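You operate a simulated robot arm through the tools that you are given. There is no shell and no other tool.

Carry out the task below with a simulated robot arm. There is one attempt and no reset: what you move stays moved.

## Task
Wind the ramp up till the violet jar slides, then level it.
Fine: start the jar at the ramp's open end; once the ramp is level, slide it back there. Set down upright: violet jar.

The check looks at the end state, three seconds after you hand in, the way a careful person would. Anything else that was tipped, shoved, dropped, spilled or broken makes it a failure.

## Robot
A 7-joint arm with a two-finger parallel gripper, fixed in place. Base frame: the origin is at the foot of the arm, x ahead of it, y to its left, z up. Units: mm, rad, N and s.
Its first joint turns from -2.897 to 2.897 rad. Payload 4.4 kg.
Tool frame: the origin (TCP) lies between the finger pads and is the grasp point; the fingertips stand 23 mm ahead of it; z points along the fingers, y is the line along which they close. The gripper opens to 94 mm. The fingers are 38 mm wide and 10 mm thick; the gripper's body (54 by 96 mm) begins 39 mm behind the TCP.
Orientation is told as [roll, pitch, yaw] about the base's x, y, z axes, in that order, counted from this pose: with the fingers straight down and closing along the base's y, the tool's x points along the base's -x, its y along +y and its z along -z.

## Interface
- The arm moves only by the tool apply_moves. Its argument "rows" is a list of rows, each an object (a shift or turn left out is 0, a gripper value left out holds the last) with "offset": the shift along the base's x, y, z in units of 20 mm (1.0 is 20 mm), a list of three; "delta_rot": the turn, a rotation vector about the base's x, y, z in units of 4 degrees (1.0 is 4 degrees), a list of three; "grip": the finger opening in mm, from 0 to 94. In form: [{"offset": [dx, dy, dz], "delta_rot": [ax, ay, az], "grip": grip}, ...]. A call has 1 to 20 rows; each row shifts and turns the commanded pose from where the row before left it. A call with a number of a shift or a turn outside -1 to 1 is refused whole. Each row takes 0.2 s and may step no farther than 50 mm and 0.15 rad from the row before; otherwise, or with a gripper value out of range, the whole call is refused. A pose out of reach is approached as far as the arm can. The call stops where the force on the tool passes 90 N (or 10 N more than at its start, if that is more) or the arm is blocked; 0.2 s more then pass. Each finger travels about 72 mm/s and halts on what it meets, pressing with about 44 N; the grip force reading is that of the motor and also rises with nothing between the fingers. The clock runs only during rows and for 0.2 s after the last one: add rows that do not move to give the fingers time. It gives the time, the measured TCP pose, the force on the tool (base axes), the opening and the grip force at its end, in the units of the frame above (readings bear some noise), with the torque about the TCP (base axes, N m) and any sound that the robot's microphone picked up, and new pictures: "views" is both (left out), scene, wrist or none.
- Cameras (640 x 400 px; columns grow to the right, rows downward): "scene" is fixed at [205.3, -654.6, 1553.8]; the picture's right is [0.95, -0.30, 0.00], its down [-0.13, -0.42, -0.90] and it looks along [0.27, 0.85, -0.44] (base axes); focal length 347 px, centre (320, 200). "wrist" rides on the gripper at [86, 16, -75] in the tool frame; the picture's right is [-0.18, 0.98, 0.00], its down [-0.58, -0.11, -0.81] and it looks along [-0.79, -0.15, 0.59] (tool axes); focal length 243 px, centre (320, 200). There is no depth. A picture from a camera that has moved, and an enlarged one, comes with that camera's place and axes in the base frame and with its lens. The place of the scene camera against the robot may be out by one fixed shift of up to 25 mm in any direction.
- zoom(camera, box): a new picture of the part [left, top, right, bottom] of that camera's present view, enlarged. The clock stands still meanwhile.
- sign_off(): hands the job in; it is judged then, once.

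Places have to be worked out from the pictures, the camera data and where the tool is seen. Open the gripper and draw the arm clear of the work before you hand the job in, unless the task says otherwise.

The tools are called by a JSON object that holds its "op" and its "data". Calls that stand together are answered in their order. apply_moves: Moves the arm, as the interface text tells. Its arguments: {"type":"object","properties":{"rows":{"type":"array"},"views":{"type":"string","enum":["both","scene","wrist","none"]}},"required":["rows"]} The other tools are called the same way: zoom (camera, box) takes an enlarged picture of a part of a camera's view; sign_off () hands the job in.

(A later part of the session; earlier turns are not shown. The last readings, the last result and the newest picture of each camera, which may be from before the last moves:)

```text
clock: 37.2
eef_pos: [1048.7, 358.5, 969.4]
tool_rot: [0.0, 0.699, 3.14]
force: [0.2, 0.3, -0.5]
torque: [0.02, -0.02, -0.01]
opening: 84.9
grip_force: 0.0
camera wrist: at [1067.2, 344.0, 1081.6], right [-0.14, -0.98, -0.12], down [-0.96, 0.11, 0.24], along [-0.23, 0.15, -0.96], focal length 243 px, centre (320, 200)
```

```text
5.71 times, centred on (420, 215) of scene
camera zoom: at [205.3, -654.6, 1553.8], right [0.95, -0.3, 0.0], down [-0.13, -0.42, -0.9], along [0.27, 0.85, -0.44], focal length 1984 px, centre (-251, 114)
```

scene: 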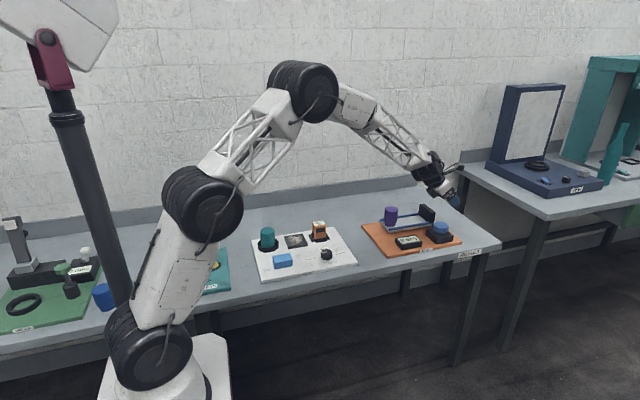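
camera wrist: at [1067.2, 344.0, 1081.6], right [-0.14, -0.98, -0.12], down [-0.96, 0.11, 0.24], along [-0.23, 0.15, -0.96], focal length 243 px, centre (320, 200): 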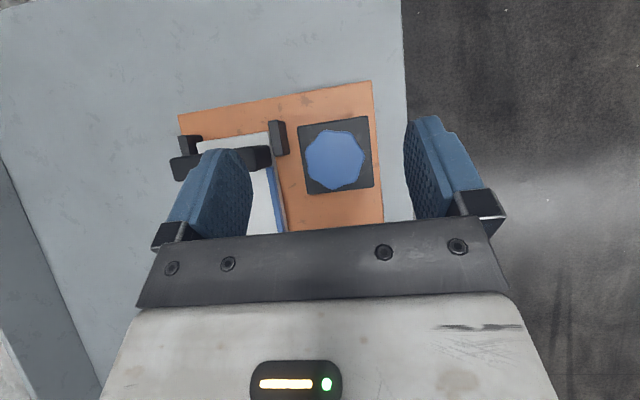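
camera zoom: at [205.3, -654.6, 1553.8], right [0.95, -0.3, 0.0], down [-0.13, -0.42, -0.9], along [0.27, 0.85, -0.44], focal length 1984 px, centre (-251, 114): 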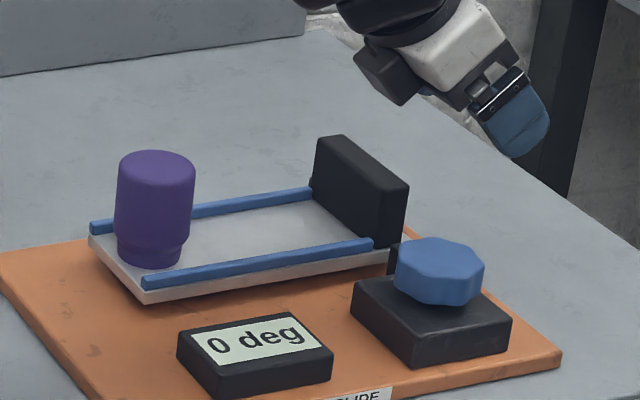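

The knob is centred at about (1047, 361) with its top somewhere around z≈830–836. I'll align on it and descend in stages.

{"op": "apply_moves", "data": {"rows": [{"offset": [0, 0.12, -1], "grip": 90}, {"offset": [0, 0, -1]}, {"offset": [0, 0, -1]}, {"offset": [0, 0, -1]}, {"offset": [0, 0, -1]}, {"offset": [0, 0, -0.3]}, {}]}}

{"op": "zoom", "data": {"camera": "wrist", "box": [160, 60, 480, 260]}}

{"op": "zoom", "data": {"camera": "scene", "box": [390, 190, 480, 250]}}

```text
clock: 38.8
eef_pos: [1048.3, 362.6, 861.9]
tool_rot: [0.0, 0.698, -3.142]
force: [-0.3, -0.7, 0.0]
torque: [0.01, 0.02, -0.01]
opening: 90.0
grip_force: 0.0
camera wrist: at [1066.0, 348.1, 974.7], right [-0.14, -0.98, -0.12], down [-0.96, 0.11, 0.24], along [-0.23, 0.15, -0.96], focal length 243 px, centre (320, 200)
```

scene: 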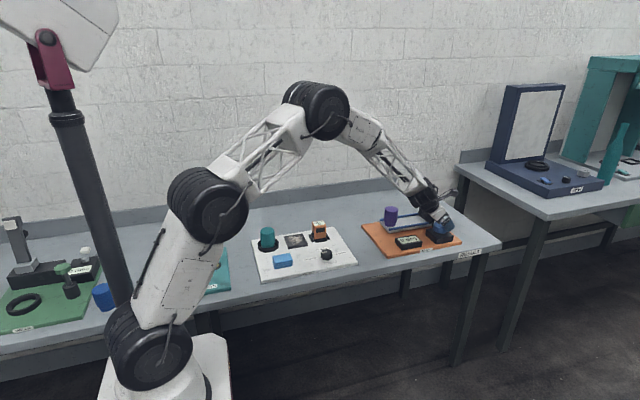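
wrist: 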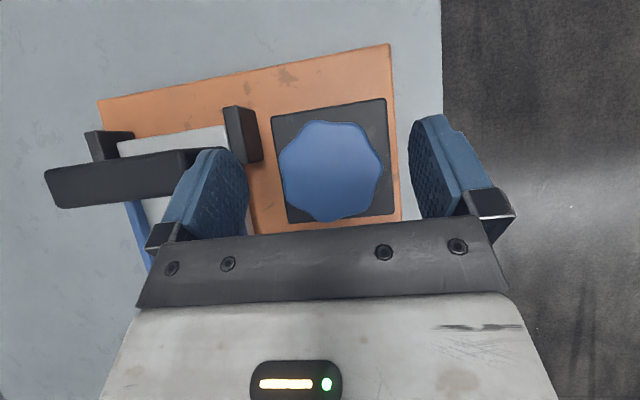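

```text
2.00 times, centred on (320, 160) of wrist
camera zoom: at [1066.0, 348.1, 974.7], right [-0.14, -0.98, -0.12], down [-0.96, 0.11, 0.24], along [-0.23, 0.15, -0.96], focal length 485 px, centre (320, 280)
```

zoom: 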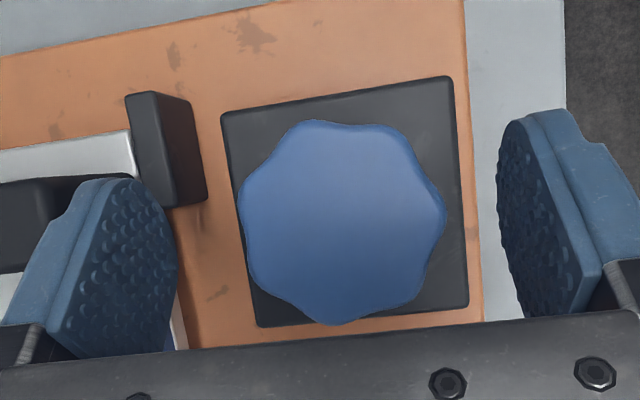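

```text
6.67 times, centred on (435, 220) of scene
camera zoom: at [205.3, -654.6, 1553.8], right [0.95, -0.3, 0.0], down [-0.13, -0.42, -0.9], along [0.27, 0.85, -0.44], focal length 2314 px, centre (-447, 67)
```

zoom: 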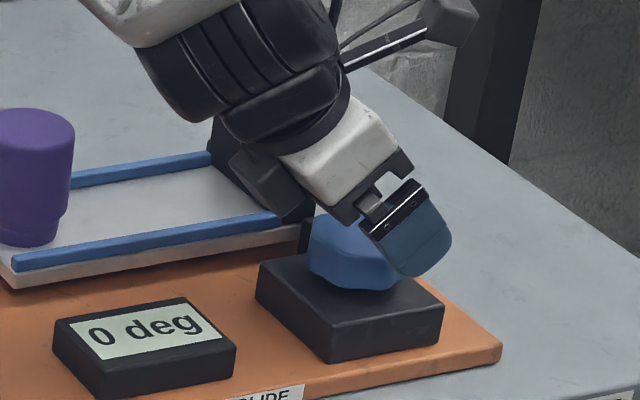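

The tool is centred over the knob. I'll narrow the fingers to keep clear of the hinge post and go down another 22 mm.

{"op": "apply_moves", "data": {"rows": [{"grip": 80}, {"offset": [0, 0, -0.6]}, {"offset": [0, 0, -0.5]}, {}]}}

{"op": "zoom", "data": {"camera": "wrist", "box": [160, 60, 480, 260]}}

{"op": "zoom", "data": {"camera": "scene", "box": [405, 200, 475, 250]}}

```text
clock: 39.8
eef_pos: [1050.5, 361.5, 840.4]
tool_rot: [0.001, 0.697, 3.142]
force: [0.6, -0.3, 0.4]
torque: [-0.02, -0.01, 0.02]
opening: 80.3
grip_force: 0.0
camera wrist: at [1067.6, 347.4, 952.6], right [-0.14, -0.98, -0.12], down [-0.96, 0.11, 0.24], along [-0.23, 0.15, -0.96], focal length 243 px, centre (320, 200)
```

scene: 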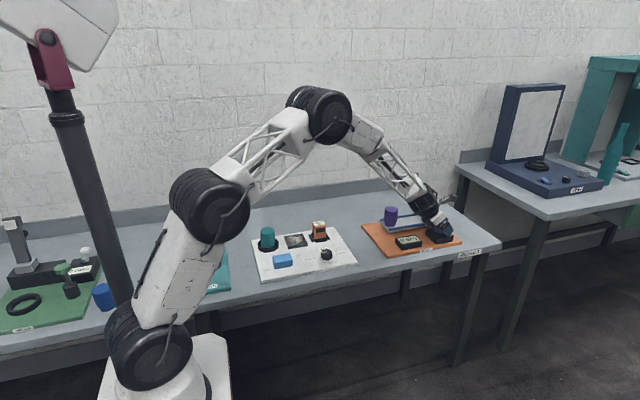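
wrist: 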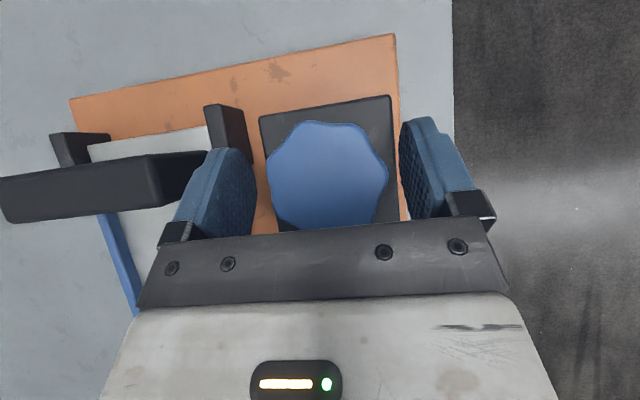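

```text
2.00 times, centred on (320, 160) of wrist
camera zoom: at [1067.6, 347.4, 952.6], right [-0.14, -0.98, -0.12], down [-0.96, 0.11, 0.24], along [-0.23, 0.15, -0.96], focal length 485 px, centre (320, 280)
```

zoom: 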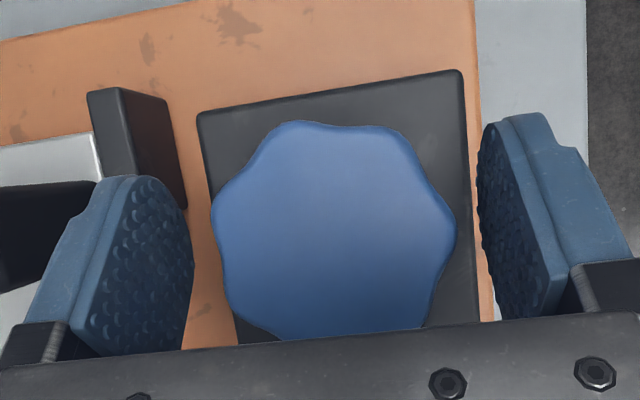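

```text
8.00 times, centred on (440, 225) of scene
camera zoom: at [205.3, -654.6, 1553.8], right [0.95, -0.3, 0.0], down [-0.13, -0.42, -0.9], along [0.27, 0.85, -0.44], focal length 2777 px, centre (-640, 0)
```

zoom: 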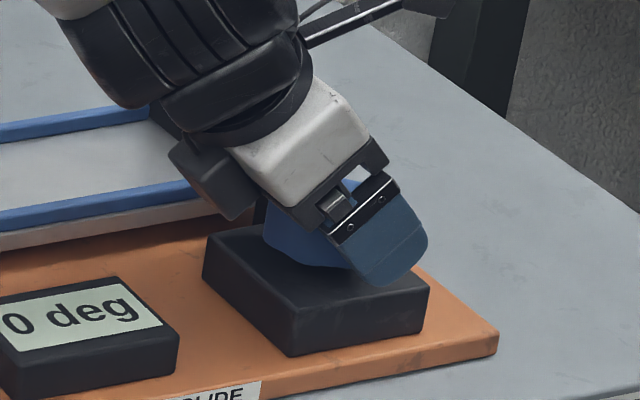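

The fingers are either side of the knob and above its box. I'll go 4 mm deeper, then close on the knob and read the forces.

{"op": "apply_moves", "data": {"rows": [{"offset": [-0.08, 0, -0.2]}, {"grip": 50}, {"grip": 50}, {"grip": 50}, {"grip": 50}]}}

{"op": "zoom", "data": {"camera": "wrist", "box": [160, 60, 480, 260]}}

```text
clock: 41.0
eef_pos: [1047.5, 361.7, 835.1]
tool_rot: [0.0, 0.698, 3.142]
force: [1.5, -26.5, 0.9]
torque: [-0.15, 0.16, -0.01]
opening: 61.4
grip_force: 13.4
camera wrist: at [1065.4, 347.3, 948.3], right [-0.14, -0.98, -0.12], down [-0.96, 0.11, 0.24], along [-0.23, 0.15, -0.96], focal length 243 px, centre (320, 200)
```

scene: 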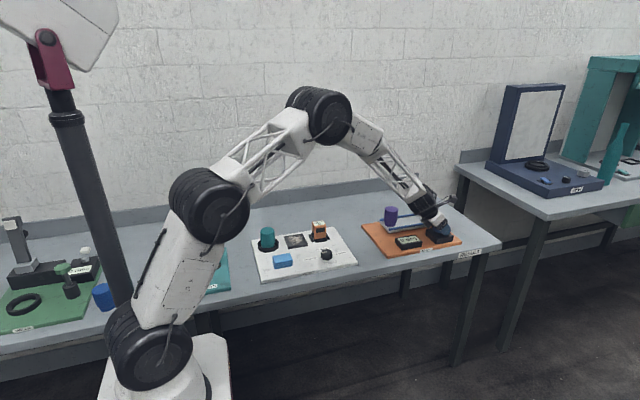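
wrist: 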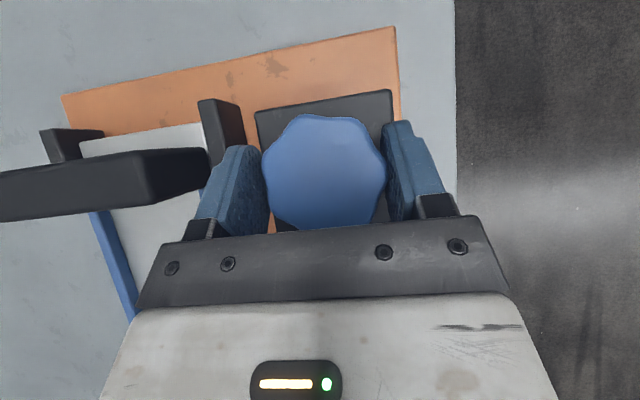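

```text
2.00 times, centred on (320, 160) of wrist
camera zoom: at [1065.4, 347.3, 948.3], right [-0.14, -0.98, -0.12], down [-0.96, 0.11, 0.24], along [-0.23, 0.15, -0.96], focal length 485 px, centre (320, 280)
```

zoom: 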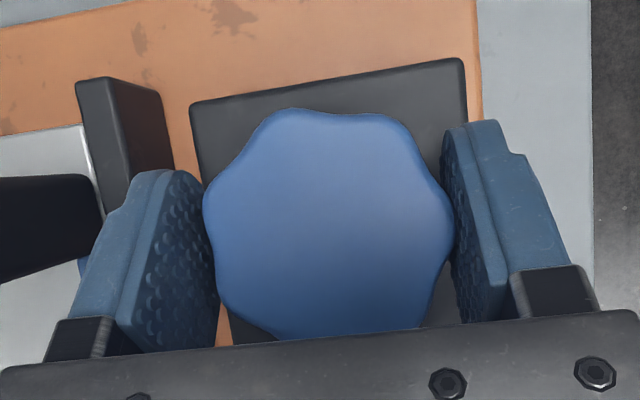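

One finger touched first, with a −26 N side force. I'll shift about 2 mm toward −y to centre on the knob.

{"op": "apply_moves", "data": {"rows": [{"offset": [0, -0.07, 0]}, {}], "views": "none"}}

```text
clock: 41.6
eef_pos: [1048.0, 361.3, 835.0]
tool_rot: [0.0, 0.699, 3.141]
force: [1.3, -23.4, 2.0]
torque: [-0.28, -0.13, -0.01]
opening: 60.1
grip_force: 11.2
```

{"op": "apply_moves", "data": {"rows": [{"offset": [0, -0.1, 0]}, {}, {}], "views": "none"}}

```text
clock: 42.4
eef_pos: [1048.7, 359.5, 836.3]
tool_rot: [0.001, 0.697, -3.141]
force: [20.4, 3.0, -8.2]
torque: [0.2, -0.58, 0.1]
opening: 57.8
grip_force: 45.0
```

Both fingers now grip the knob (57.8 mm opening, 45 N). I'll turn it 12° counter-clockwise about the vertical and read the display.

{"op": "apply_moves", "data": {"rows": [{"offset": [0.05, 0, 0], "delta_rot": [0, 0, 1]}, {"delta_rot": [0, 0, 1]}, {"delta_rot": [0, 0, 1]}, {}]}}

{"op": "zoom", "data": {"camera": "scene", "box": [370, 190, 470, 260]}}

{"op": "zoom", "data": {"camera": "wrist", "box": [160, 60, 480, 260]}}

```text
clock: 43.4
eef_pos: [1048.2, 357.9, 836.4]
tool_rot: [-0.002, 0.698, -2.929]
force: [-0.1, 20.1, 0.7]
torque: [0.16, -0.15, 0.0]
opening: 58.9
grip_force: 9.7
camera wrist: at [1069.1, 348.3, 948.6], right [0.07, -0.99, -0.12], down [-0.97, -0.1, 0.24], along [-0.25, 0.1, -0.96], focal length 243 px, centre (320, 200)
```

scene: 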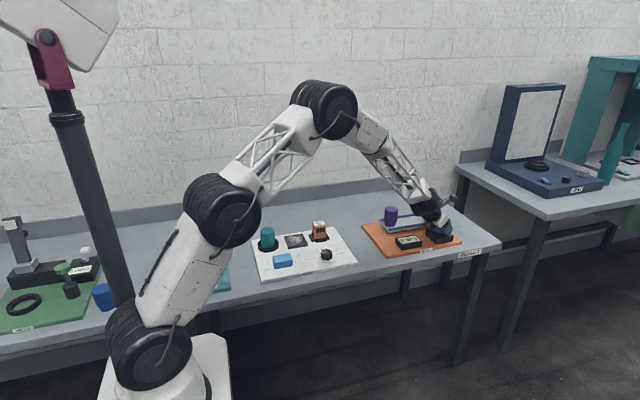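
wrist: 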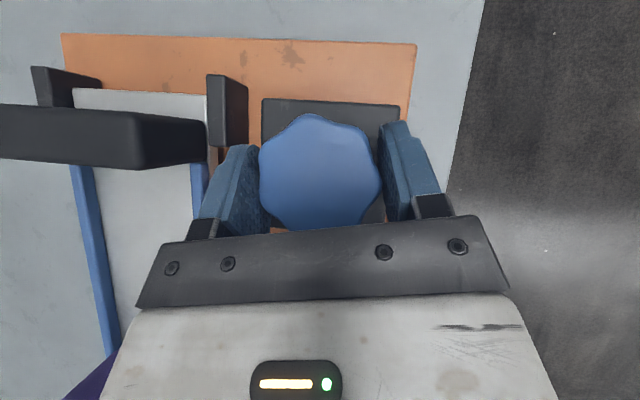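

```text
5.71 times, centred on (420, 225) of scene
camera zoom: at [205.3, -654.6, 1553.8], right [0.95, -0.3, 0.0], down [-0.13, -0.42, -0.9], along [0.27, 0.85, -0.44], focal length 1984 px, centre (-251, 57)
```

zoom: 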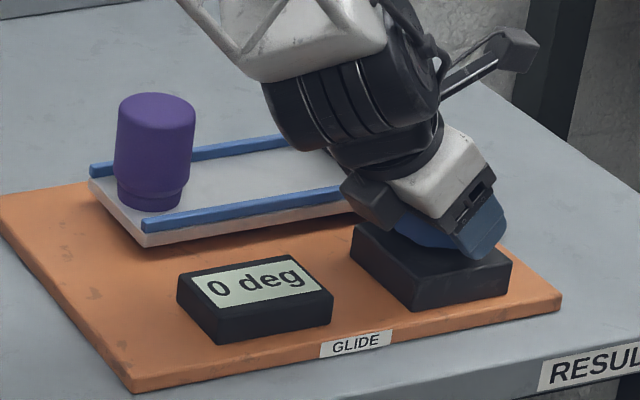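

```text
2.00 times, centred on (320, 160) of wrist
camera zoom: at [1069.1, 348.3, 948.6], right [0.07, -0.99, -0.12], down [-0.97, -0.1, 0.24], along [-0.25, 0.1, -0.96], focal length 485 px, centre (320, 280)
```

zoom: 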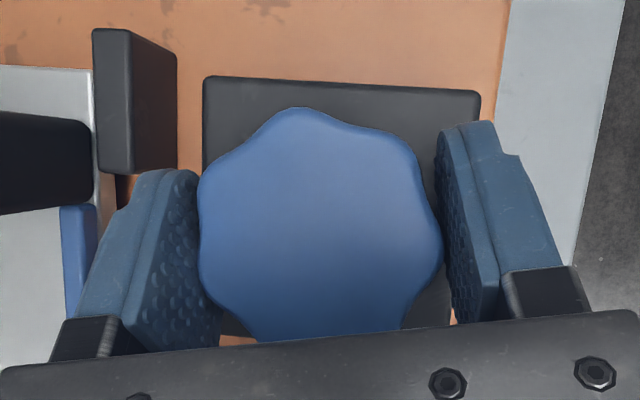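

The display still reads 0 and the grip went off-centre with the knob barely turning, so this may be an end stop. I'll re-centre the grip first.

{"op": "apply_moves", "data": {"rows": [{"offset": [0, 0.05, 0]}, {}, {}], "views": "none"}}

```text
clock: 44.2
eef_pos: [1049.5, 359.5, 836.1]
tool_rot: [-0.001, 0.698, -2.933]
force: [1.8, 19.9, -5.4]
torque: [-0.09, -0.02, -0.02]
opening: 58.4
grip_force: 9.5
```

{"op": "apply_moves", "data": {"rows": [{"offset": [0, 0.07, 0]}, {}, {}], "views": "none"}}

```text
clock: 45.0
eef_pos: [1047.7, 360.1, 836.0]
tool_rot: [0.001, 0.697, -2.932]
force: [-18.9, -6.6, -1.5]
torque: [-0.22, 0.27, 0.12]
opening: 56.6
grip_force: 45.0
```

Now it is firmly gripped at 56.6 mm across the flats. I'll turn it clockwise 12° back and see whether the display responds.

{"op": "apply_moves", "data": {"rows": [{"delta_rot": [0, 0, -1]}, {"delta_rot": [0, 0, -1]}, {"delta_rot": [0, 0, -1]}, {}]}}

{"op": "zoom", "data": {"camera": "scene", "box": [370, 190, 470, 260]}}

{"op": "zoom", "data": {"camera": "wrist", "box": [160, 60, 480, 260]}}

```text
clock: 46.0
eef_pos: [1049.7, 360.1, 837.1]
tool_rot: [0.0, 0.697, 3.14]
force: [-11.9, -25.2, -4.6]
torque: [-0.79, -0.09, 0.04]
opening: 56.5
grip_force: 44.7
camera wrist: at [1066.3, 345.5, 948.6], right [-0.14, -0.98, -0.12], down [-0.96, 0.11, 0.24], along [-0.23, 0.15, -0.96], focal length 243 px, centre (320, 200)
```

scene: 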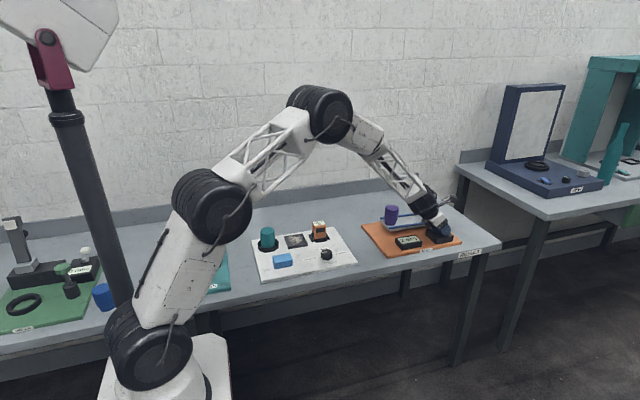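
wrist: 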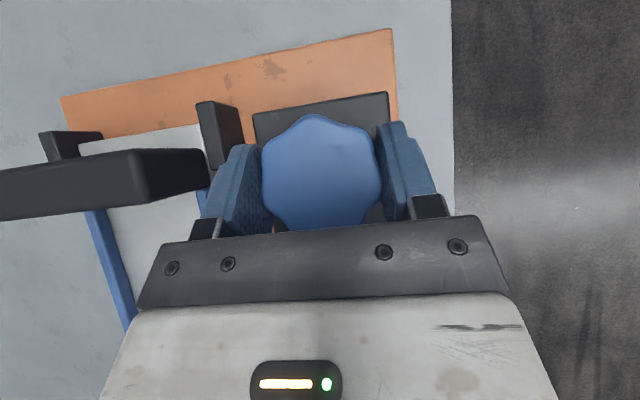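

```text
5.71 times, centred on (420, 225) of scene
camera zoom: at [205.3, -654.6, 1553.8], right [0.95, -0.3, 0.0], down [-0.13, -0.42, -0.9], along [0.27, 0.85, -0.44], focal length 1984 px, centre (-251, 57)
```

zoom: 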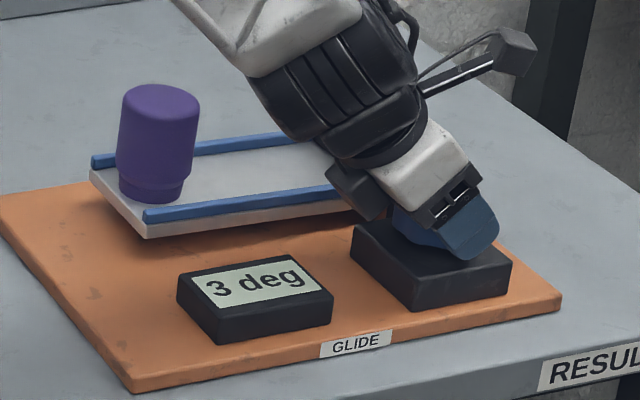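

```text
2.00 times, centred on (320, 160) of wrist
camera zoom: at [1066.3, 345.5, 948.6], right [-0.14, -0.98, -0.12], down [-0.96, 0.11, 0.24], along [-0.23, 0.15, -0.96], focal length 485 px, centre (320, 280)
```

zoom: 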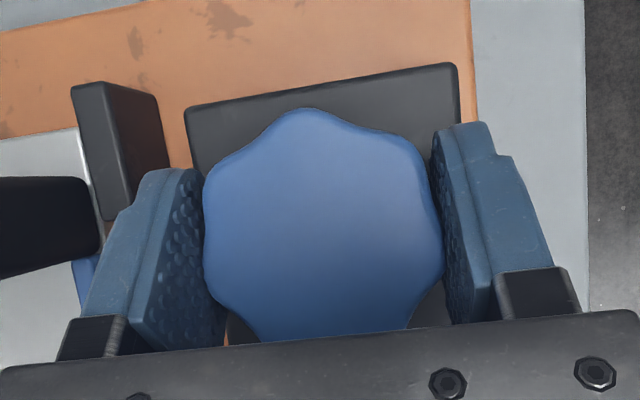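

Clockwise lifts the ramp: 12° of knob gave 3°, a ratio of 4:1. I'll release the knob to check that the ramp holds, then swing the open fingers back 45° for the next bite.

{"op": "apply_moves", "data": {"rows": [{"grip": 80}, {"grip": 80}, {"grip": 80}], "views": "scene"}}

{"op": "zoom", "data": {"camera": "scene", "box": [370, 190, 470, 260]}}

```text
clock: 46.8
eef_pos: [1049.4, 361.2, 837.0]
tool_rot: [0.0, 0.697, 3.139]
force: [-0.3, 0.7, 0.2]
torque: [0.0, -0.01, 0.01]
opening: 80.0
grip_force: 0.1
```

scene: 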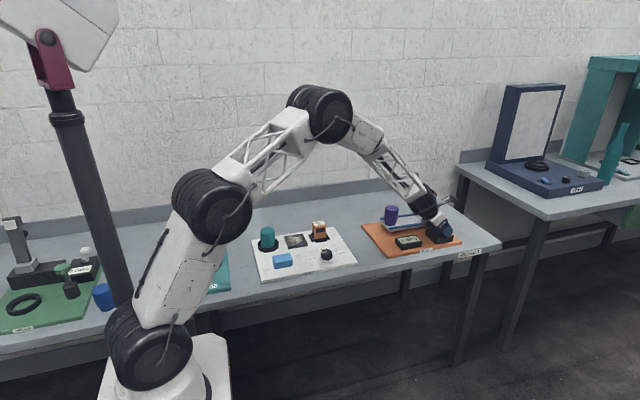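

```text
5.71 times, centred on (420, 225) of scene
camera zoom: at [205.3, -654.6, 1553.8], right [0.95, -0.3, 0.0], down [-0.13, -0.42, -0.9], along [0.27, 0.85, -0.44], focal length 1984 px, centre (-251, 57)
```

zoom: 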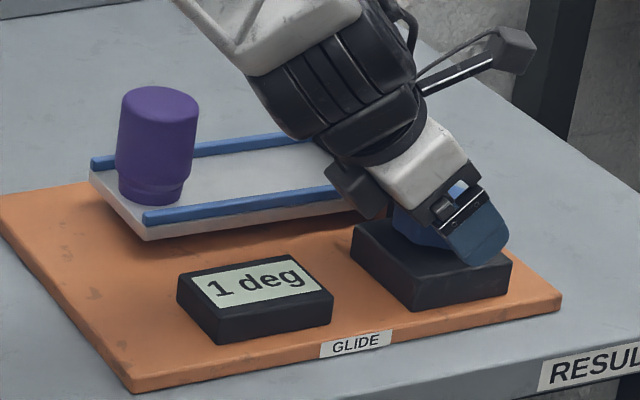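

The display fell from 3° to 1° on release. I'll wait a moment to see whether the ramp keeps sinking by itself.

{"op": "apply_moves", "data": {"rows": [{}, {}, {}, {}, {}], "views": "scene"}}

{"op": "zoom", "data": {"camera": "scene", "box": [370, 190, 470, 260]}}

```text
clock: 48.0
eef_pos: [1047.8, 360.6, 837.2]
tool_rot: [0.0, 0.698, 3.143]
force: [0.6, 0.1, -0.5]
torque: [-0.04, 0.01, 0.0]
opening: 80.2
grip_force: 0.1
```

scene: 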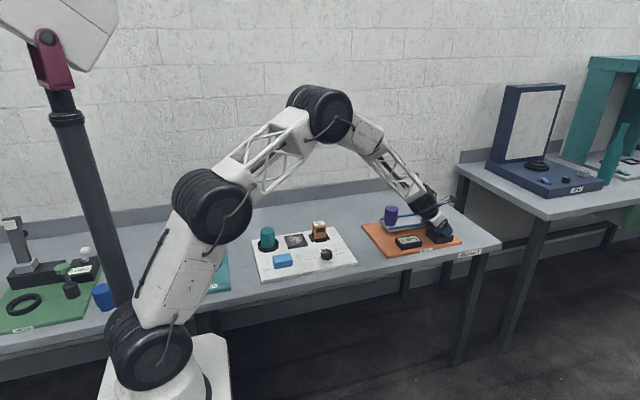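

```text
5.71 times, centred on (420, 225) of scene
camera zoom: at [205.3, -654.6, 1553.8], right [0.95, -0.3, 0.0], down [-0.13, -0.42, -0.9], along [0.27, 0.85, -0.44], focal length 1984 px, centre (-251, 57)
```

zoom: 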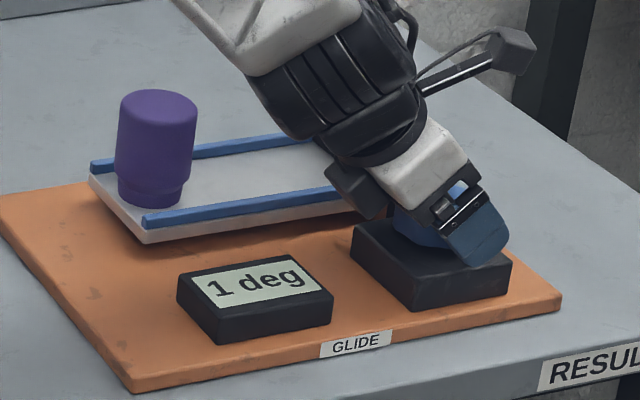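

It reads 1° still. I'll wait a bit longer to separate a one-off slip on release from a steady sink.

{"op": "apply_moves", "data": {"rows": [{}, {}, {}, {}, {}, {}, {}, {}, {}, {}], "views": "scene"}}

{"op": "zoom", "data": {"camera": "scene", "box": [370, 190, 470, 260]}}

{"op": "zoom", "data": {"camera": "wrist", "box": [160, 60, 480, 260]}}

```text
clock: 50.2
eef_pos: [1049.2, 360.8, 836.8]
tool_rot: [0.002, 0.699, 3.141]
force: [-0.2, -0.8, -0.6]
torque: [-0.01, -0.01, -0.02]
opening: 80.3
grip_force: 0.0
```

scene: 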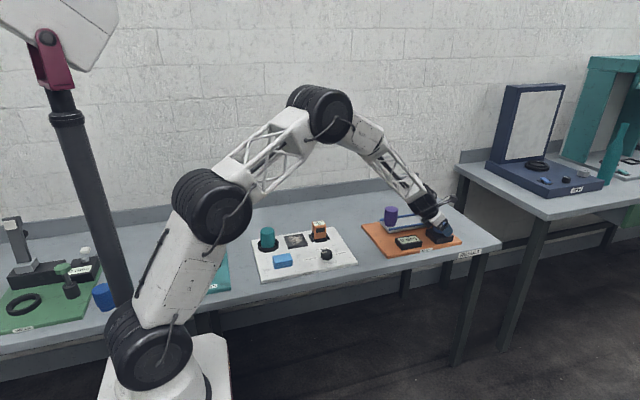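

```text
5.71 times, centred on (420, 225) of scene
camera zoom: at [205.3, -654.6, 1553.8], right [0.95, -0.3, 0.0], down [-0.13, -0.42, -0.9], along [0.27, 0.85, -0.44], focal length 1984 px, centre (-251, 57)
```

zoom: 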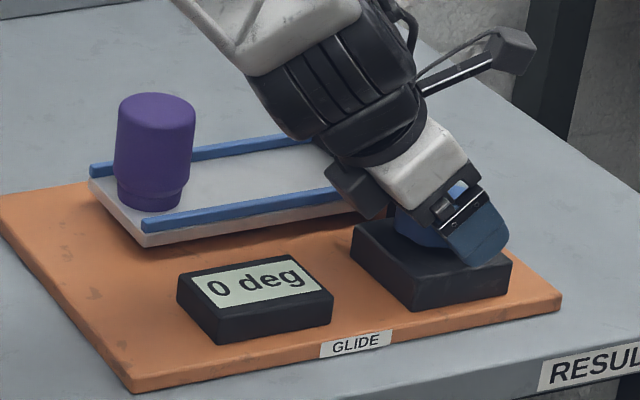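

```text
2.00 times, centred on (320, 160) of wrist
camera zoom: at [1066.2, 346.7, 949.2], right [-0.14, -0.98, -0.12], down [-0.96, 0.11, 0.24], along [-0.23, 0.15, -0.96], focal length 485 px, centre (320, 280)
```

zoom: 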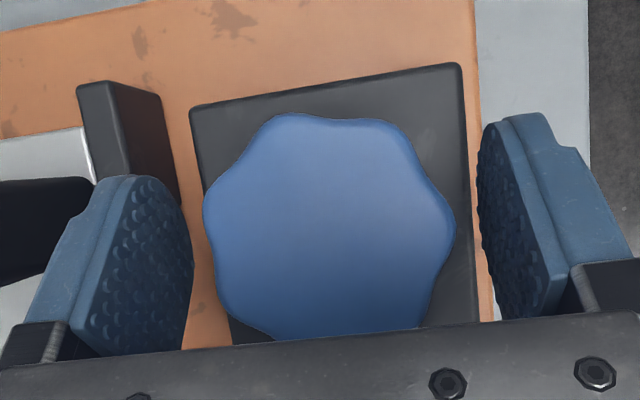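

The ramp sinks back to 0 by itself at roughly 1°/s, so I need one long clockwise stroke. I'll lift clear and test how far counter-clockwise the tool can start.

{"op": "apply_moves", "data": {"rows": [{"offset": [0, 0, 1]}, {"offset": [0, 0, 1]}, {"offset": [0, 0, 1]}, {"delta_rot": [0, 0, 1]}, {"delta_rot": [0, 0, 1]}, {"delta_rot": [0, 0, 1]}, {"delta_rot": [0, 0, 1]}, {"delta_rot": [0, 0, 1]}, {"delta_rot": [0, 0, 1]}, {"delta_rot": [0, 0, 1]}, {"delta_rot": [0, 0, 1]}, {"delta_rot": [0, 0, 1]}, {"delta_rot": [0, 0, 1]}, {"delta_rot": [0, 0, 1]}, {"delta_rot": [0, 0, 1]}, {"delta_rot": [0, 0, 1]}, {"delta_rot": [0, 0, 1]}, {}]}}

```text
clock: 54.0
eef_pos: [1029.9, 359.9, 885.9]
tool_rot: [0.016, 0.701, -2.796]
force: [0.3, 0.0, 0.1]
torque: [0.0, -0.01, 0.02]
opening: 80.1
grip_force: 0.0
out of reach, approached as far as the arm can: row 8, 9, 10, 11, 12, 13, 14, 15, 16, 17
camera wrist: at [1049.9, 354.4, 998.2], right [0.19, -0.98, -0.11], down [-0.95, -0.21, 0.24], along [-0.26, 0.05, -0.96], focal length 243 px, centre (320, 200)
```

scene: 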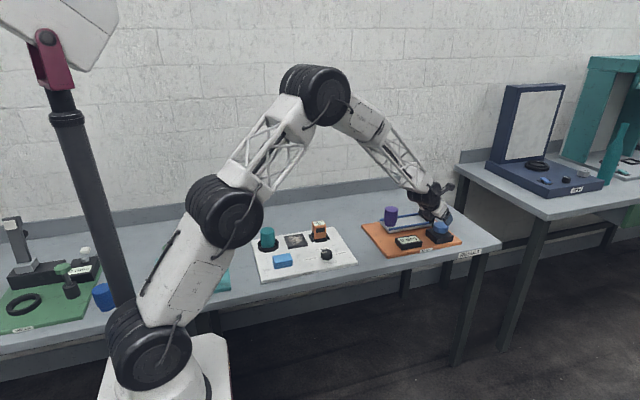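
wrist: 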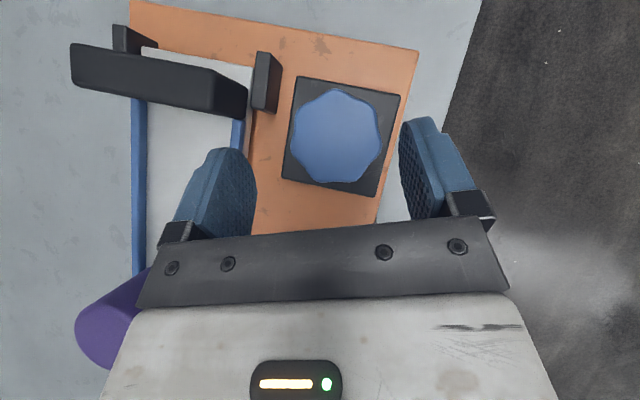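

The wrist hit a joint limit at about +20°, so this camera-up configuration leaves too short a stroke. I'll lift away, undo the yaw, and flip the tool about its own axis so the last joint has room.

{"op": "apply_moves", "data": {"rows": [{"offset": [0, 0, 1]}, {"offset": [0, 0, 1]}, {"offset": [0, 0, 1]}, {"offset": [0, 0, 1]}, {"delta_rot": [0, 0, -1]}, {"delta_rot": [0, 0, -1]}, {}], "views": "none"}}

```text
clock: 55.6
eef_pos: [1029.8, 361.9, 885.2]
tool_rot: [0.0, 0.7, -2.934]
force: [-0.3, 0.7, 0.3]
torque: [0.0, -0.03, -0.01]
opening: 79.8
grip_force: 0.0
out of reach, approached as far as the arm can: row 1, 2, 3, 4
```

The commanded pose simply stays at the reached one. I'll turn back to az 0, rise, and withdraw a little toward open space in front of the ramp.

{"op": "apply_moves", "data": {"rows": [{"offset": [0, 0, 1], "delta_rot": [0, 0, -1]}, {"offset": [0, 0, 1], "delta_rot": [0, 0, -1]}, {"offset": [0, 0, 1], "delta_rot": [0, 0, -1]}, {"offset": [0, 0, 1]}, {"offset": [-1, -0.5, 1]}, {"offset": [-1, -0.5, 0.5]}, {"offset": [-1, -0.5, 0.5]}, {"offset": [-1, -0.5, 0]}, {}], "views": "scene"}}

```text
clock: 57.6
eef_pos: [948.6, 323.5, 1004.9]
tool_rot: [0.001, 0.698, -3.142]
force: [-0.2, 0.1, 0.4]
torque: [0.02, -0.02, -0.01]
opening: 79.9
grip_force: 0.1
```

scene: 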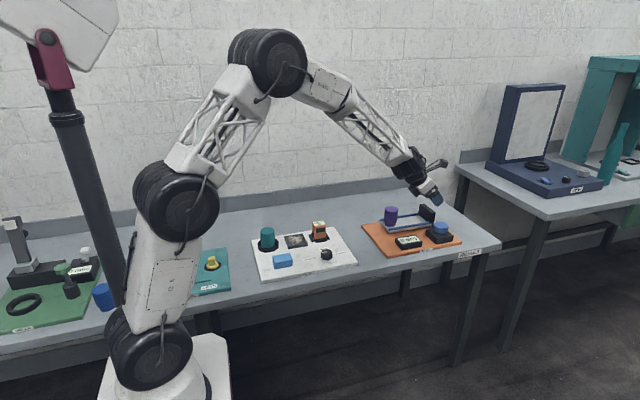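

Now I'll flip the tool about its own pointing axis by 180°, away from the limit.

{"op": "apply_moves", "data": {"rows": [{"delta_rot": [0.643, 0, -0.766]}, {"delta_rot": [0.643, 0, -0.766]}, {"delta_rot": [0.643, 0, -0.766]}, {"delta_rot": [0.643, 0, -0.766]}, {"delta_rot": [0.643, 0, -0.766]}, {"delta_rot": [0.643, 0, -0.766]}, {"delta_rot": [0.643, 0, -0.766]}, {"delta_rot": [0.643, 0, -0.766]}, {"delta_rot": [0.643, 0, -0.766]}, {"delta_rot": [0.643, 0, -0.766]}, {"delta_rot": [0.643, 0, -0.766]}, {"delta_rot": [0.643, 0, -0.766]}, {"delta_rot": [0.643, 0, -0.766]}, {"delta_rot": [0.643, 0, -0.766]}, {"delta_rot": [0.643, 0, -0.766]}, {"delta_rot": [0.643, 0, -0.766]}, {"delta_rot": [0.643, 0, -0.766]}, {"delta_rot": [0.643, 0, -0.766]}, {"delta_rot": [0.643, 0, -0.766]}, {"delta_rot": [0.643, 0, -0.766]}], "views": "scene"}}

{"op": "apply_moves", "data": {"rows": [{"delta_rot": [0.643, 0, -0.766]}, {"delta_rot": [0.643, 0, -0.766]}, {"delta_rot": [0.643, 0, -0.766]}, {"delta_rot": [0.643, 0, -0.766]}, {"delta_rot": [0.643, 0, -0.766]}, {"delta_rot": [0.643, 0, -0.766]}, {"delta_rot": [0.643, 0, -0.766]}, {"delta_rot": [0.643, 0, -0.766]}, {"delta_rot": [0.643, 0, -0.766]}, {"delta_rot": [0.643, 0, -0.766]}, {"delta_rot": [0.643, 0, -0.766]}, {"delta_rot": [0.643, 0, -0.766]}, {"delta_rot": [0.643, 0, -0.766]}, {"delta_rot": [0.643, 0, -0.766]}, {"delta_rot": [0.643, 0, -0.766]}, {"delta_rot": [0.643, 0, -0.766]}, {"delta_rot": [0.643, 0, -0.766]}, {"delta_rot": [0.643, 0, -0.766]}, {"delta_rot": [0.643, 0, -0.766]}, {"delta_rot": [0.643, 0, -0.766]}], "views": "none"}}

{"op": "apply_moves", "data": {"rows": [{"delta_rot": [0.643, 0, -0.766]}, {"delta_rot": [0.643, 0, -0.766]}, {"delta_rot": [0.643, 0, -0.766]}, {"delta_rot": [0.643, 0, -0.766]}, {"delta_rot": [0.643, 0, -0.766]}]}}

```text
clock: 61.8
eef_pos: [949.4, 322.3, 1007.2]
tool_rot: [-0.69, 0.112, 1.705]
force: [0.9, -0.4, 0.6]
torque: [0.03, 0.03, 0.04]
opening: 79.6
grip_force: 0.0
```

scene: 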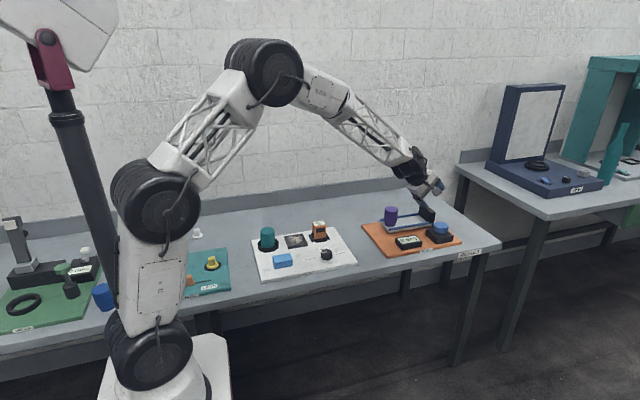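

```text
clock: 66.0
eef_pos: [948.8, 322.2, 1006.2]
tool_rot: [-0.281, -0.648, 0.446]
force: [0.2, 0.7, -0.9]
torque: [0.01, -0.01, 0.02]
opening: 80.0
grip_force: 0.0
```

```text
clock: 67.2
eef_pos: [949.3, 322.6, 1007.3]
tool_rot: [-0.003, -0.697, 0.004]
force: [0.5, 0.2, 0.2]
torque: [-0.04, 0.01, 0.01]
opening: 80.0
grip_force: 0.0
camera wrist: at [835.2, 339.6, 1008.0], right [0.14, 0.98, 0.12], down [-0.07, -0.11, 0.99], along [0.99, -0.15, 0.06], focal length 243 px, centre (320, 200)
```

scene: 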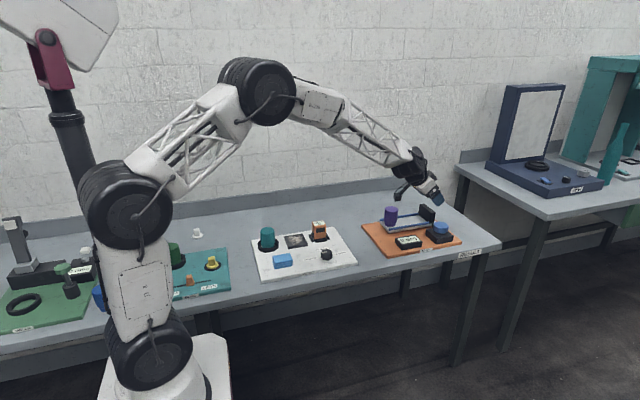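
wrist: 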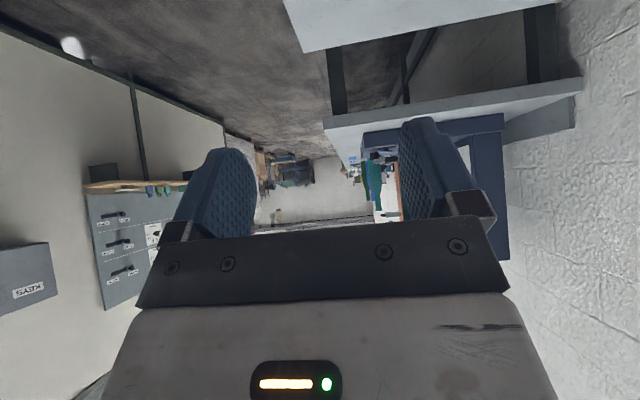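

The flip succeeded and the tool still points 40° forward. I'll go back above the knob and test how far the tool can swing counter-clockwise now.

{"op": "apply_moves", "data": {"rows": [{"offset": [1, 0.4, -0.6]}, {"offset": [1, 0.4, -0.6]}, {"offset": [1, 0.4, -0.6]}, {"offset": [1, 0.4, -0.8]}, {"offset": [0.96, 0.3, -0.8]}, {"offset": [0, 0, -0.6]}, {}, {"delta_rot": [0, 0, 1]}, {"delta_rot": [0, 0, 1]}, {"delta_rot": [0, 0, 1]}, {"delta_rot": [0, 0, 1]}, {"delta_rot": [0, 0, 1]}, {"delta_rot": [0, 0, 1]}, {"delta_rot": [0, 0, 1]}, {"delta_rot": [0, 0, 1]}, {"delta_rot": [0, 0, 1]}, {"delta_rot": [0, 0, 1]}, {}], "views": "scene"}}

```text
clock: 71.0
eef_pos: [1050.5, 360.9, 927.1]
tool_rot: [-0.003, -0.697, 0.704]
force: [0.3, 0.3, 0.0]
torque: [-0.01, 0.01, 0.0]
opening: 79.9
grip_force: 0.1
```

scene: 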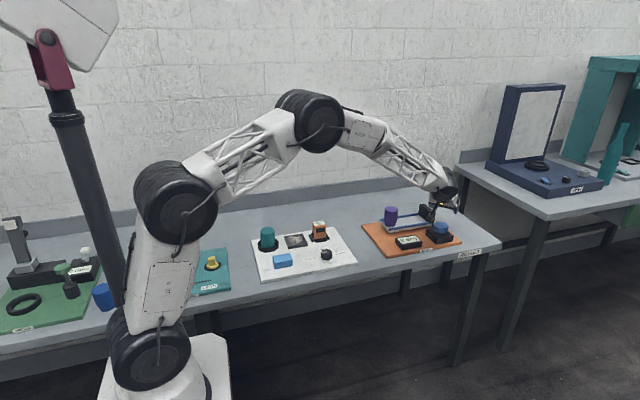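

Now +40° is reached exactly. I'll continue toward +100°.

{"op": "apply_moves", "data": {"rows": [{"delta_rot": [0, 0, 1]}, {"delta_rot": [0, 0, 1]}, {"delta_rot": [0, 0, 1]}, {"delta_rot": [0, 0, 1]}, {"delta_rot": [0, 0, 1]}, {"delta_rot": [0, 0, 1]}, {"delta_rot": [0, 0, 1]}, {"delta_rot": [0, 0, 1]}, {"delta_rot": [0, 0, 1]}, {"delta_rot": [0, 0, 1]}, {"delta_rot": [0, 0, 1]}, {"delta_rot": [0, 0, 1]}, {"delta_rot": [0, 0, 1]}, {"delta_rot": [0, 0, 1]}, {"delta_rot": [0, 0, 1]}, {}]}}

{"op": "zoom", "data": {"camera": "scene", "box": [370, 170, 490, 260]}}

```text
clock: 74.4
eef_pos: [1049.3, 359.7, 927.3]
tool_rot: [-0.004, -0.698, 1.75]
force: [0.7, 0.1, -0.4]
torque: [0.01, -0.05, 0.06]
opening: 80.1
grip_force: 0.0
camera wrist: at [1052.8, 246.1, 927.9], right [-0.99, -0.03, 0.12], down [0.12, -0.05, 0.99], along [-0.03, 1.0, 0.06], focal length 243 px, centre (320, 200)
```

scene: 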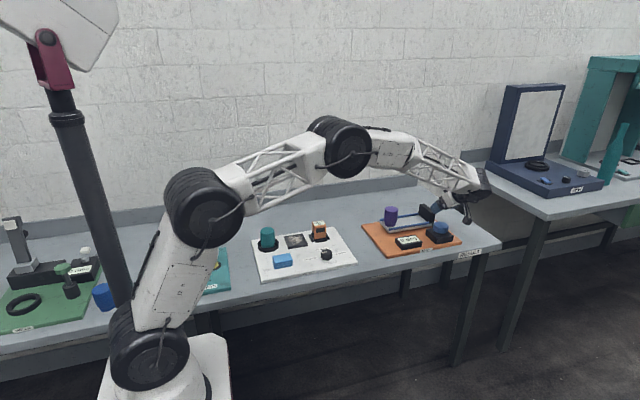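
wrist: 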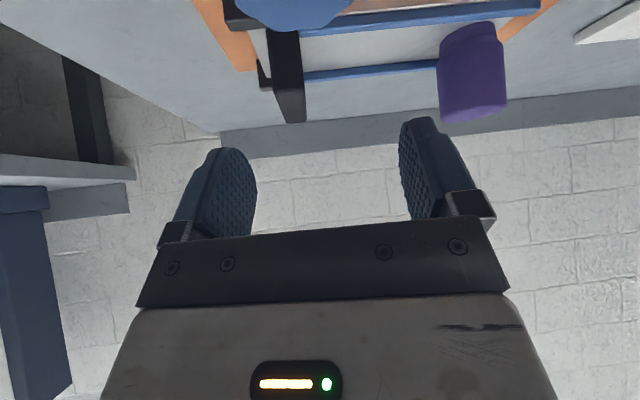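

```text
4.44 times, centred on (430, 215) of scene
camera zoom: at [205.3, -654.6, 1553.8], right [0.95, -0.3, 0.0], down [-0.13, -0.42, -0.9], along [0.27, 0.85, -0.44], focal length 1543 px, centre (-169, 133)
```

zoom: 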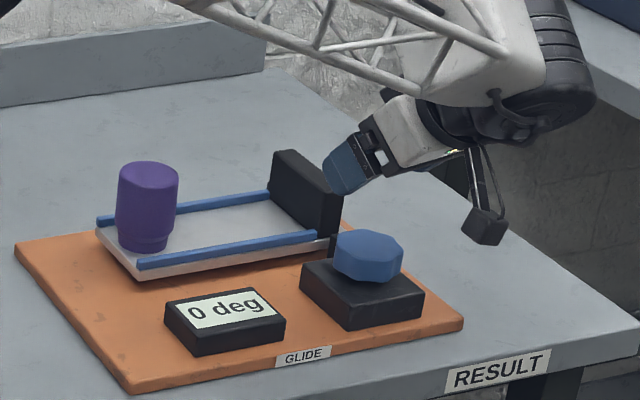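

At +100° the tool still sits exactly over the knob, which gives a stroke of 100° or more. I'll descend around the knob here.

{"op": "apply_moves", "data": {"rows": [{"offset": [0, 0, -1]}, {"offset": [0, 0, -1]}, {"offset": [0, 0, -1]}, {"offset": [0, 0, -0.5]}, {}]}}

{"op": "zoom", "data": {"camera": "scene", "box": [390, 180, 490, 250]}}

```text
clock: 75.6
eef_pos: [1051.8, 361.0, 856.8]
tool_rot: [-0.003, -0.698, 1.749]
force: [-0.3, 0.4, -0.2]
torque: [0.05, 0.0, 0.0]
opening: 80.0
grip_force: 0.0
camera wrist: at [1054.5, 247.1, 858.6], right [-0.99, -0.03, 0.12], down [0.12, -0.05, 0.99], along [-0.03, 1.0, 0.06], focal length 243 px, centre (320, 200)
```

scene: 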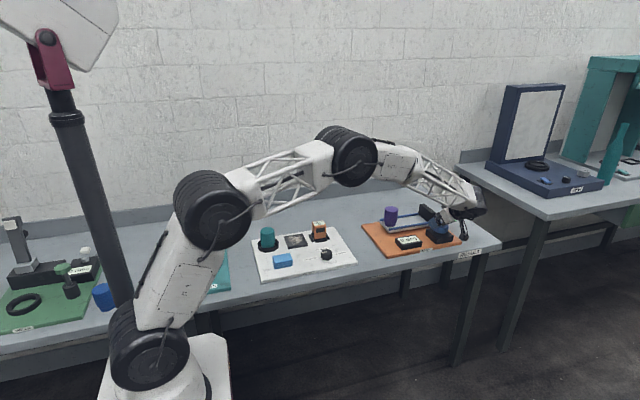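
wrist: 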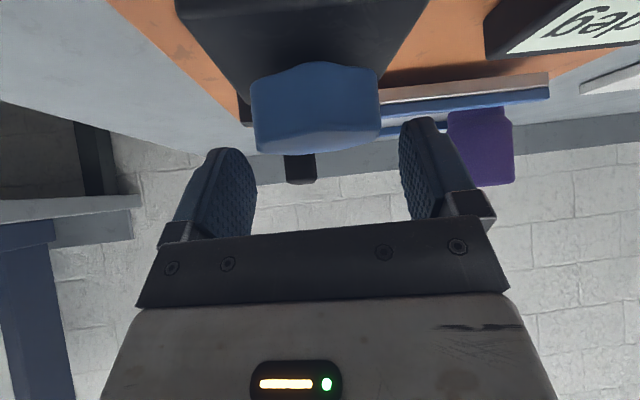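

```text
5.71 times, centred on (440, 215) of scene
camera zoom: at [205.3, -654.6, 1553.8], right [0.95, -0.3, 0.0], down [-0.13, -0.42, -0.9], along [0.27, 0.85, -0.44], focal length 1984 px, centre (-366, 114)
```

zoom: 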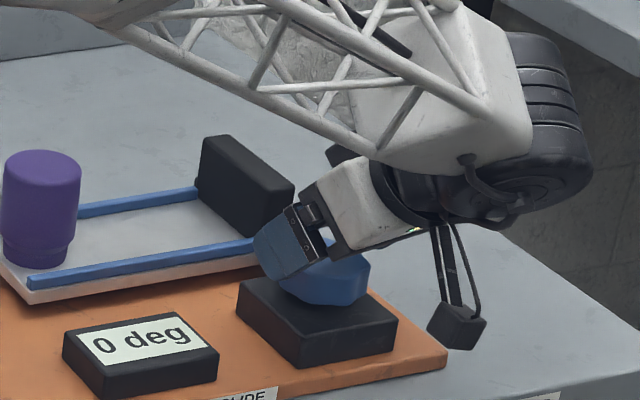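

The knob lies centred between the fingers. I'll lower another 18 mm and close on it.

{"op": "apply_moves", "data": {"rows": [{"offset": [-0.08, -0.02, -0.5]}, {"offset": [0, 0, -0.45]}, {}, {"grip": 50}, {"grip": 50}, {"grip": 50}, {"grip": 50}]}}

{"op": "zoom", "data": {"camera": "scene", "box": [390, 180, 490, 250]}}

```text
clock: 77.2
eef_pos: [1049.5, 361.2, 838.7]
tool_rot: [-0.003, -0.698, 1.748]
force: [18.9, 5.7, -4.0]
torque: [0.22, -0.21, 0.08]
opening: 57.0
grip_force: 44.5
camera wrist: at [1052.7, 247.5, 838.9], right [-0.99, -0.03, 0.12], down [0.12, -0.05, 0.99], along [-0.03, 1.0, 0.06], focal length 243 px, centre (320, 200)
```

scene: 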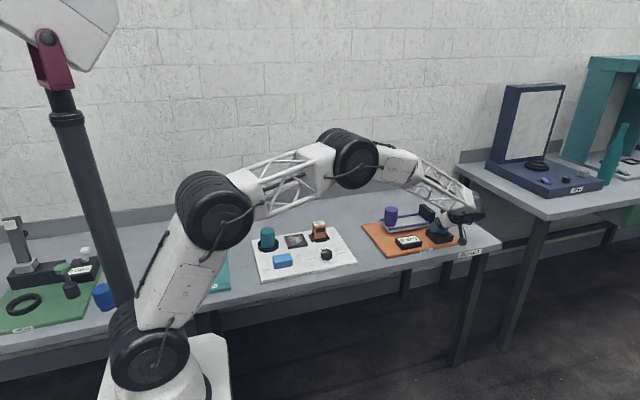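
wrist: 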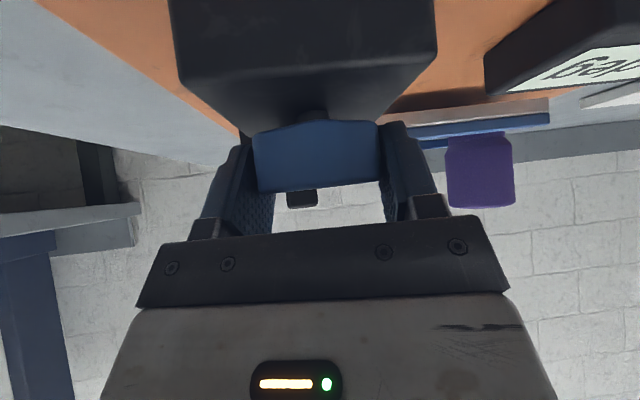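

```text
5.71 times, centred on (440, 215) of scene
camera zoom: at [205.3, -654.6, 1553.8], right [0.95, -0.3, 0.0], down [-0.13, -0.42, -0.9], along [0.27, 0.85, -0.44], focal length 1984 px, centre (-366, 114)
```

zoom: 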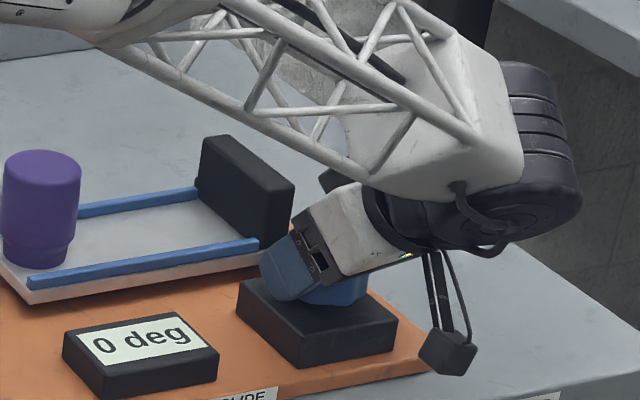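

Both fingers grip firmly at 57 mm. I'll now wind clockwise in chunks of 20° (about 5° of ramp), watching the display and the jar.

{"op": "apply_moves", "data": {"rows": [{"delta_rot": [0, 0, -1]}, {"delta_rot": [0, 0, -1]}, {"delta_rot": [0, 0, -1]}, {"delta_rot": [0, 0, -1]}, {"delta_rot": [0, 0, -1]}], "views": "scene"}}

{"op": "zoom", "data": {"camera": "scene", "box": [370, 180, 490, 260]}}

```text
clock: 78.2
eef_pos: [1049.8, 358.4, 837.3]
tool_rot: [-0.004, -0.7, 1.473]
force: [32.2, 9.8, -14.4]
torque: [0.28, 0.15, 0.03]
opening: 56.0
grip_force: 45.1
stopped in row 5: the force on the tool passed its limit at 93 N (the readings are from after the stop); the commanded pose is now the measured one
```

scene: 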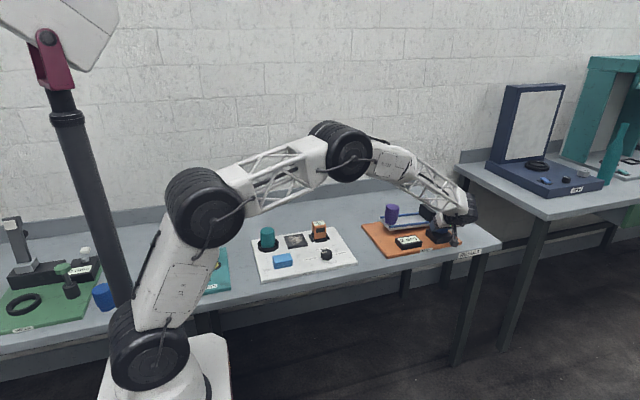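

```text
5.00 times, centred on (430, 220) of scene
camera zoom: at [205.3, -654.6, 1553.8], right [0.95, -0.3, 0.0], down [-0.13, -0.42, -0.9], along [0.27, 0.85, -0.44], focal length 1736 px, centre (-230, 100)
```

zoom: 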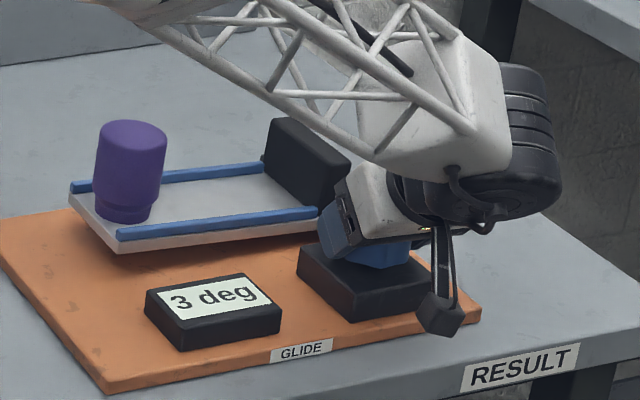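

It reads 3° but lateral force built up to the limit, so my centre is a bit off. The jar hasn't moved. I'll nudge the tool along +x to relieve the side load.

{"op": "apply_moves", "data": {"rows": [{"offset": [0.05, 0, 0]}, {}], "views": "none"}}

```text
clock: 78.8
eef_pos: [1049.5, 359.3, 837.7]
tool_rot: [-0.003, -0.699, 1.473]
force: [3.8, 8.6, -6.8]
torque: [0.53, 0.4, 0.09]
opening: 55.9
grip_force: 45.5
```

The nudge dropped the load to a few newtons, which gives a stiffness of about 28 N/mm. I'll continue in smaller chunks and correct as I go.

{"op": "apply_moves", "data": {"rows": [{"delta_rot": [0, 0, -1]}, {"delta_rot": [0, 0, -1]}, {"delta_rot": [0, 0, -1]}], "views": "none"}}

```text
clock: 79.6
eef_pos: [1048.5, 359.6, 837.7]
tool_rot: [-0.005, -0.699, 1.263]
force: [-12.9, 14.2, 1.0]
torque: [0.27, 0.07, 0.11]
opening: 55.7
grip_force: 45.0
```

The forces are modest (about 19 N sideways). I'll keep turning with tiny position corrections and check the picture.

{"op": "apply_moves", "data": {"rows": [{"offset": [-0.02, 0.025, 0], "delta_rot": [0, 0, -1]}, {"delta_rot": [0, 0, -1]}, {"delta_rot": [0, 0, -1]}], "views": "scene"}}

{"op": "zoom", "data": {"camera": "scene", "box": [370, 180, 490, 260]}}

```text
clock: 80.4
eef_pos: [1047.7, 358.7, 837.0]
tool_rot: [-0.005, -0.697, 1.053]
force: [-15.6, -3.3, -3.5]
torque: [-0.83, 0.49, 0.11]
opening: 56.0
grip_force: 45.0
```

scene: 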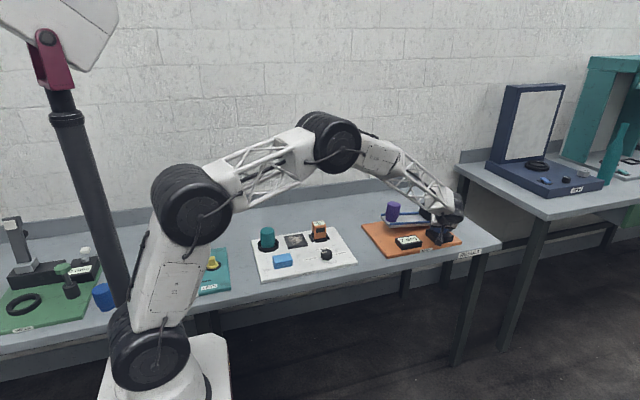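

```text
5.00 times, centred on (430, 220) of scene
camera zoom: at [205.3, -654.6, 1553.8], right [0.95, -0.3, 0.0], down [-0.13, -0.42, -0.9], along [0.27, 0.85, -0.44], focal length 1736 px, centre (-230, 100)
```

zoom: 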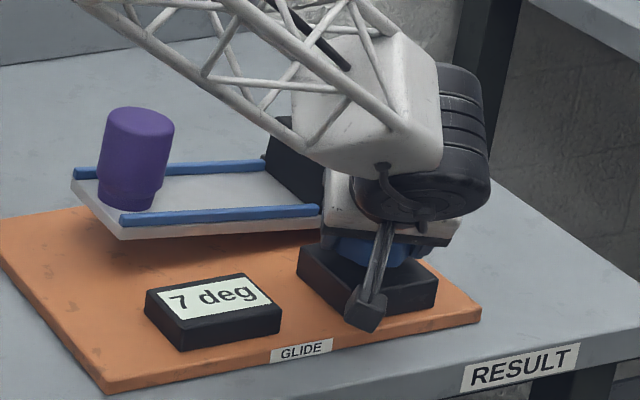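

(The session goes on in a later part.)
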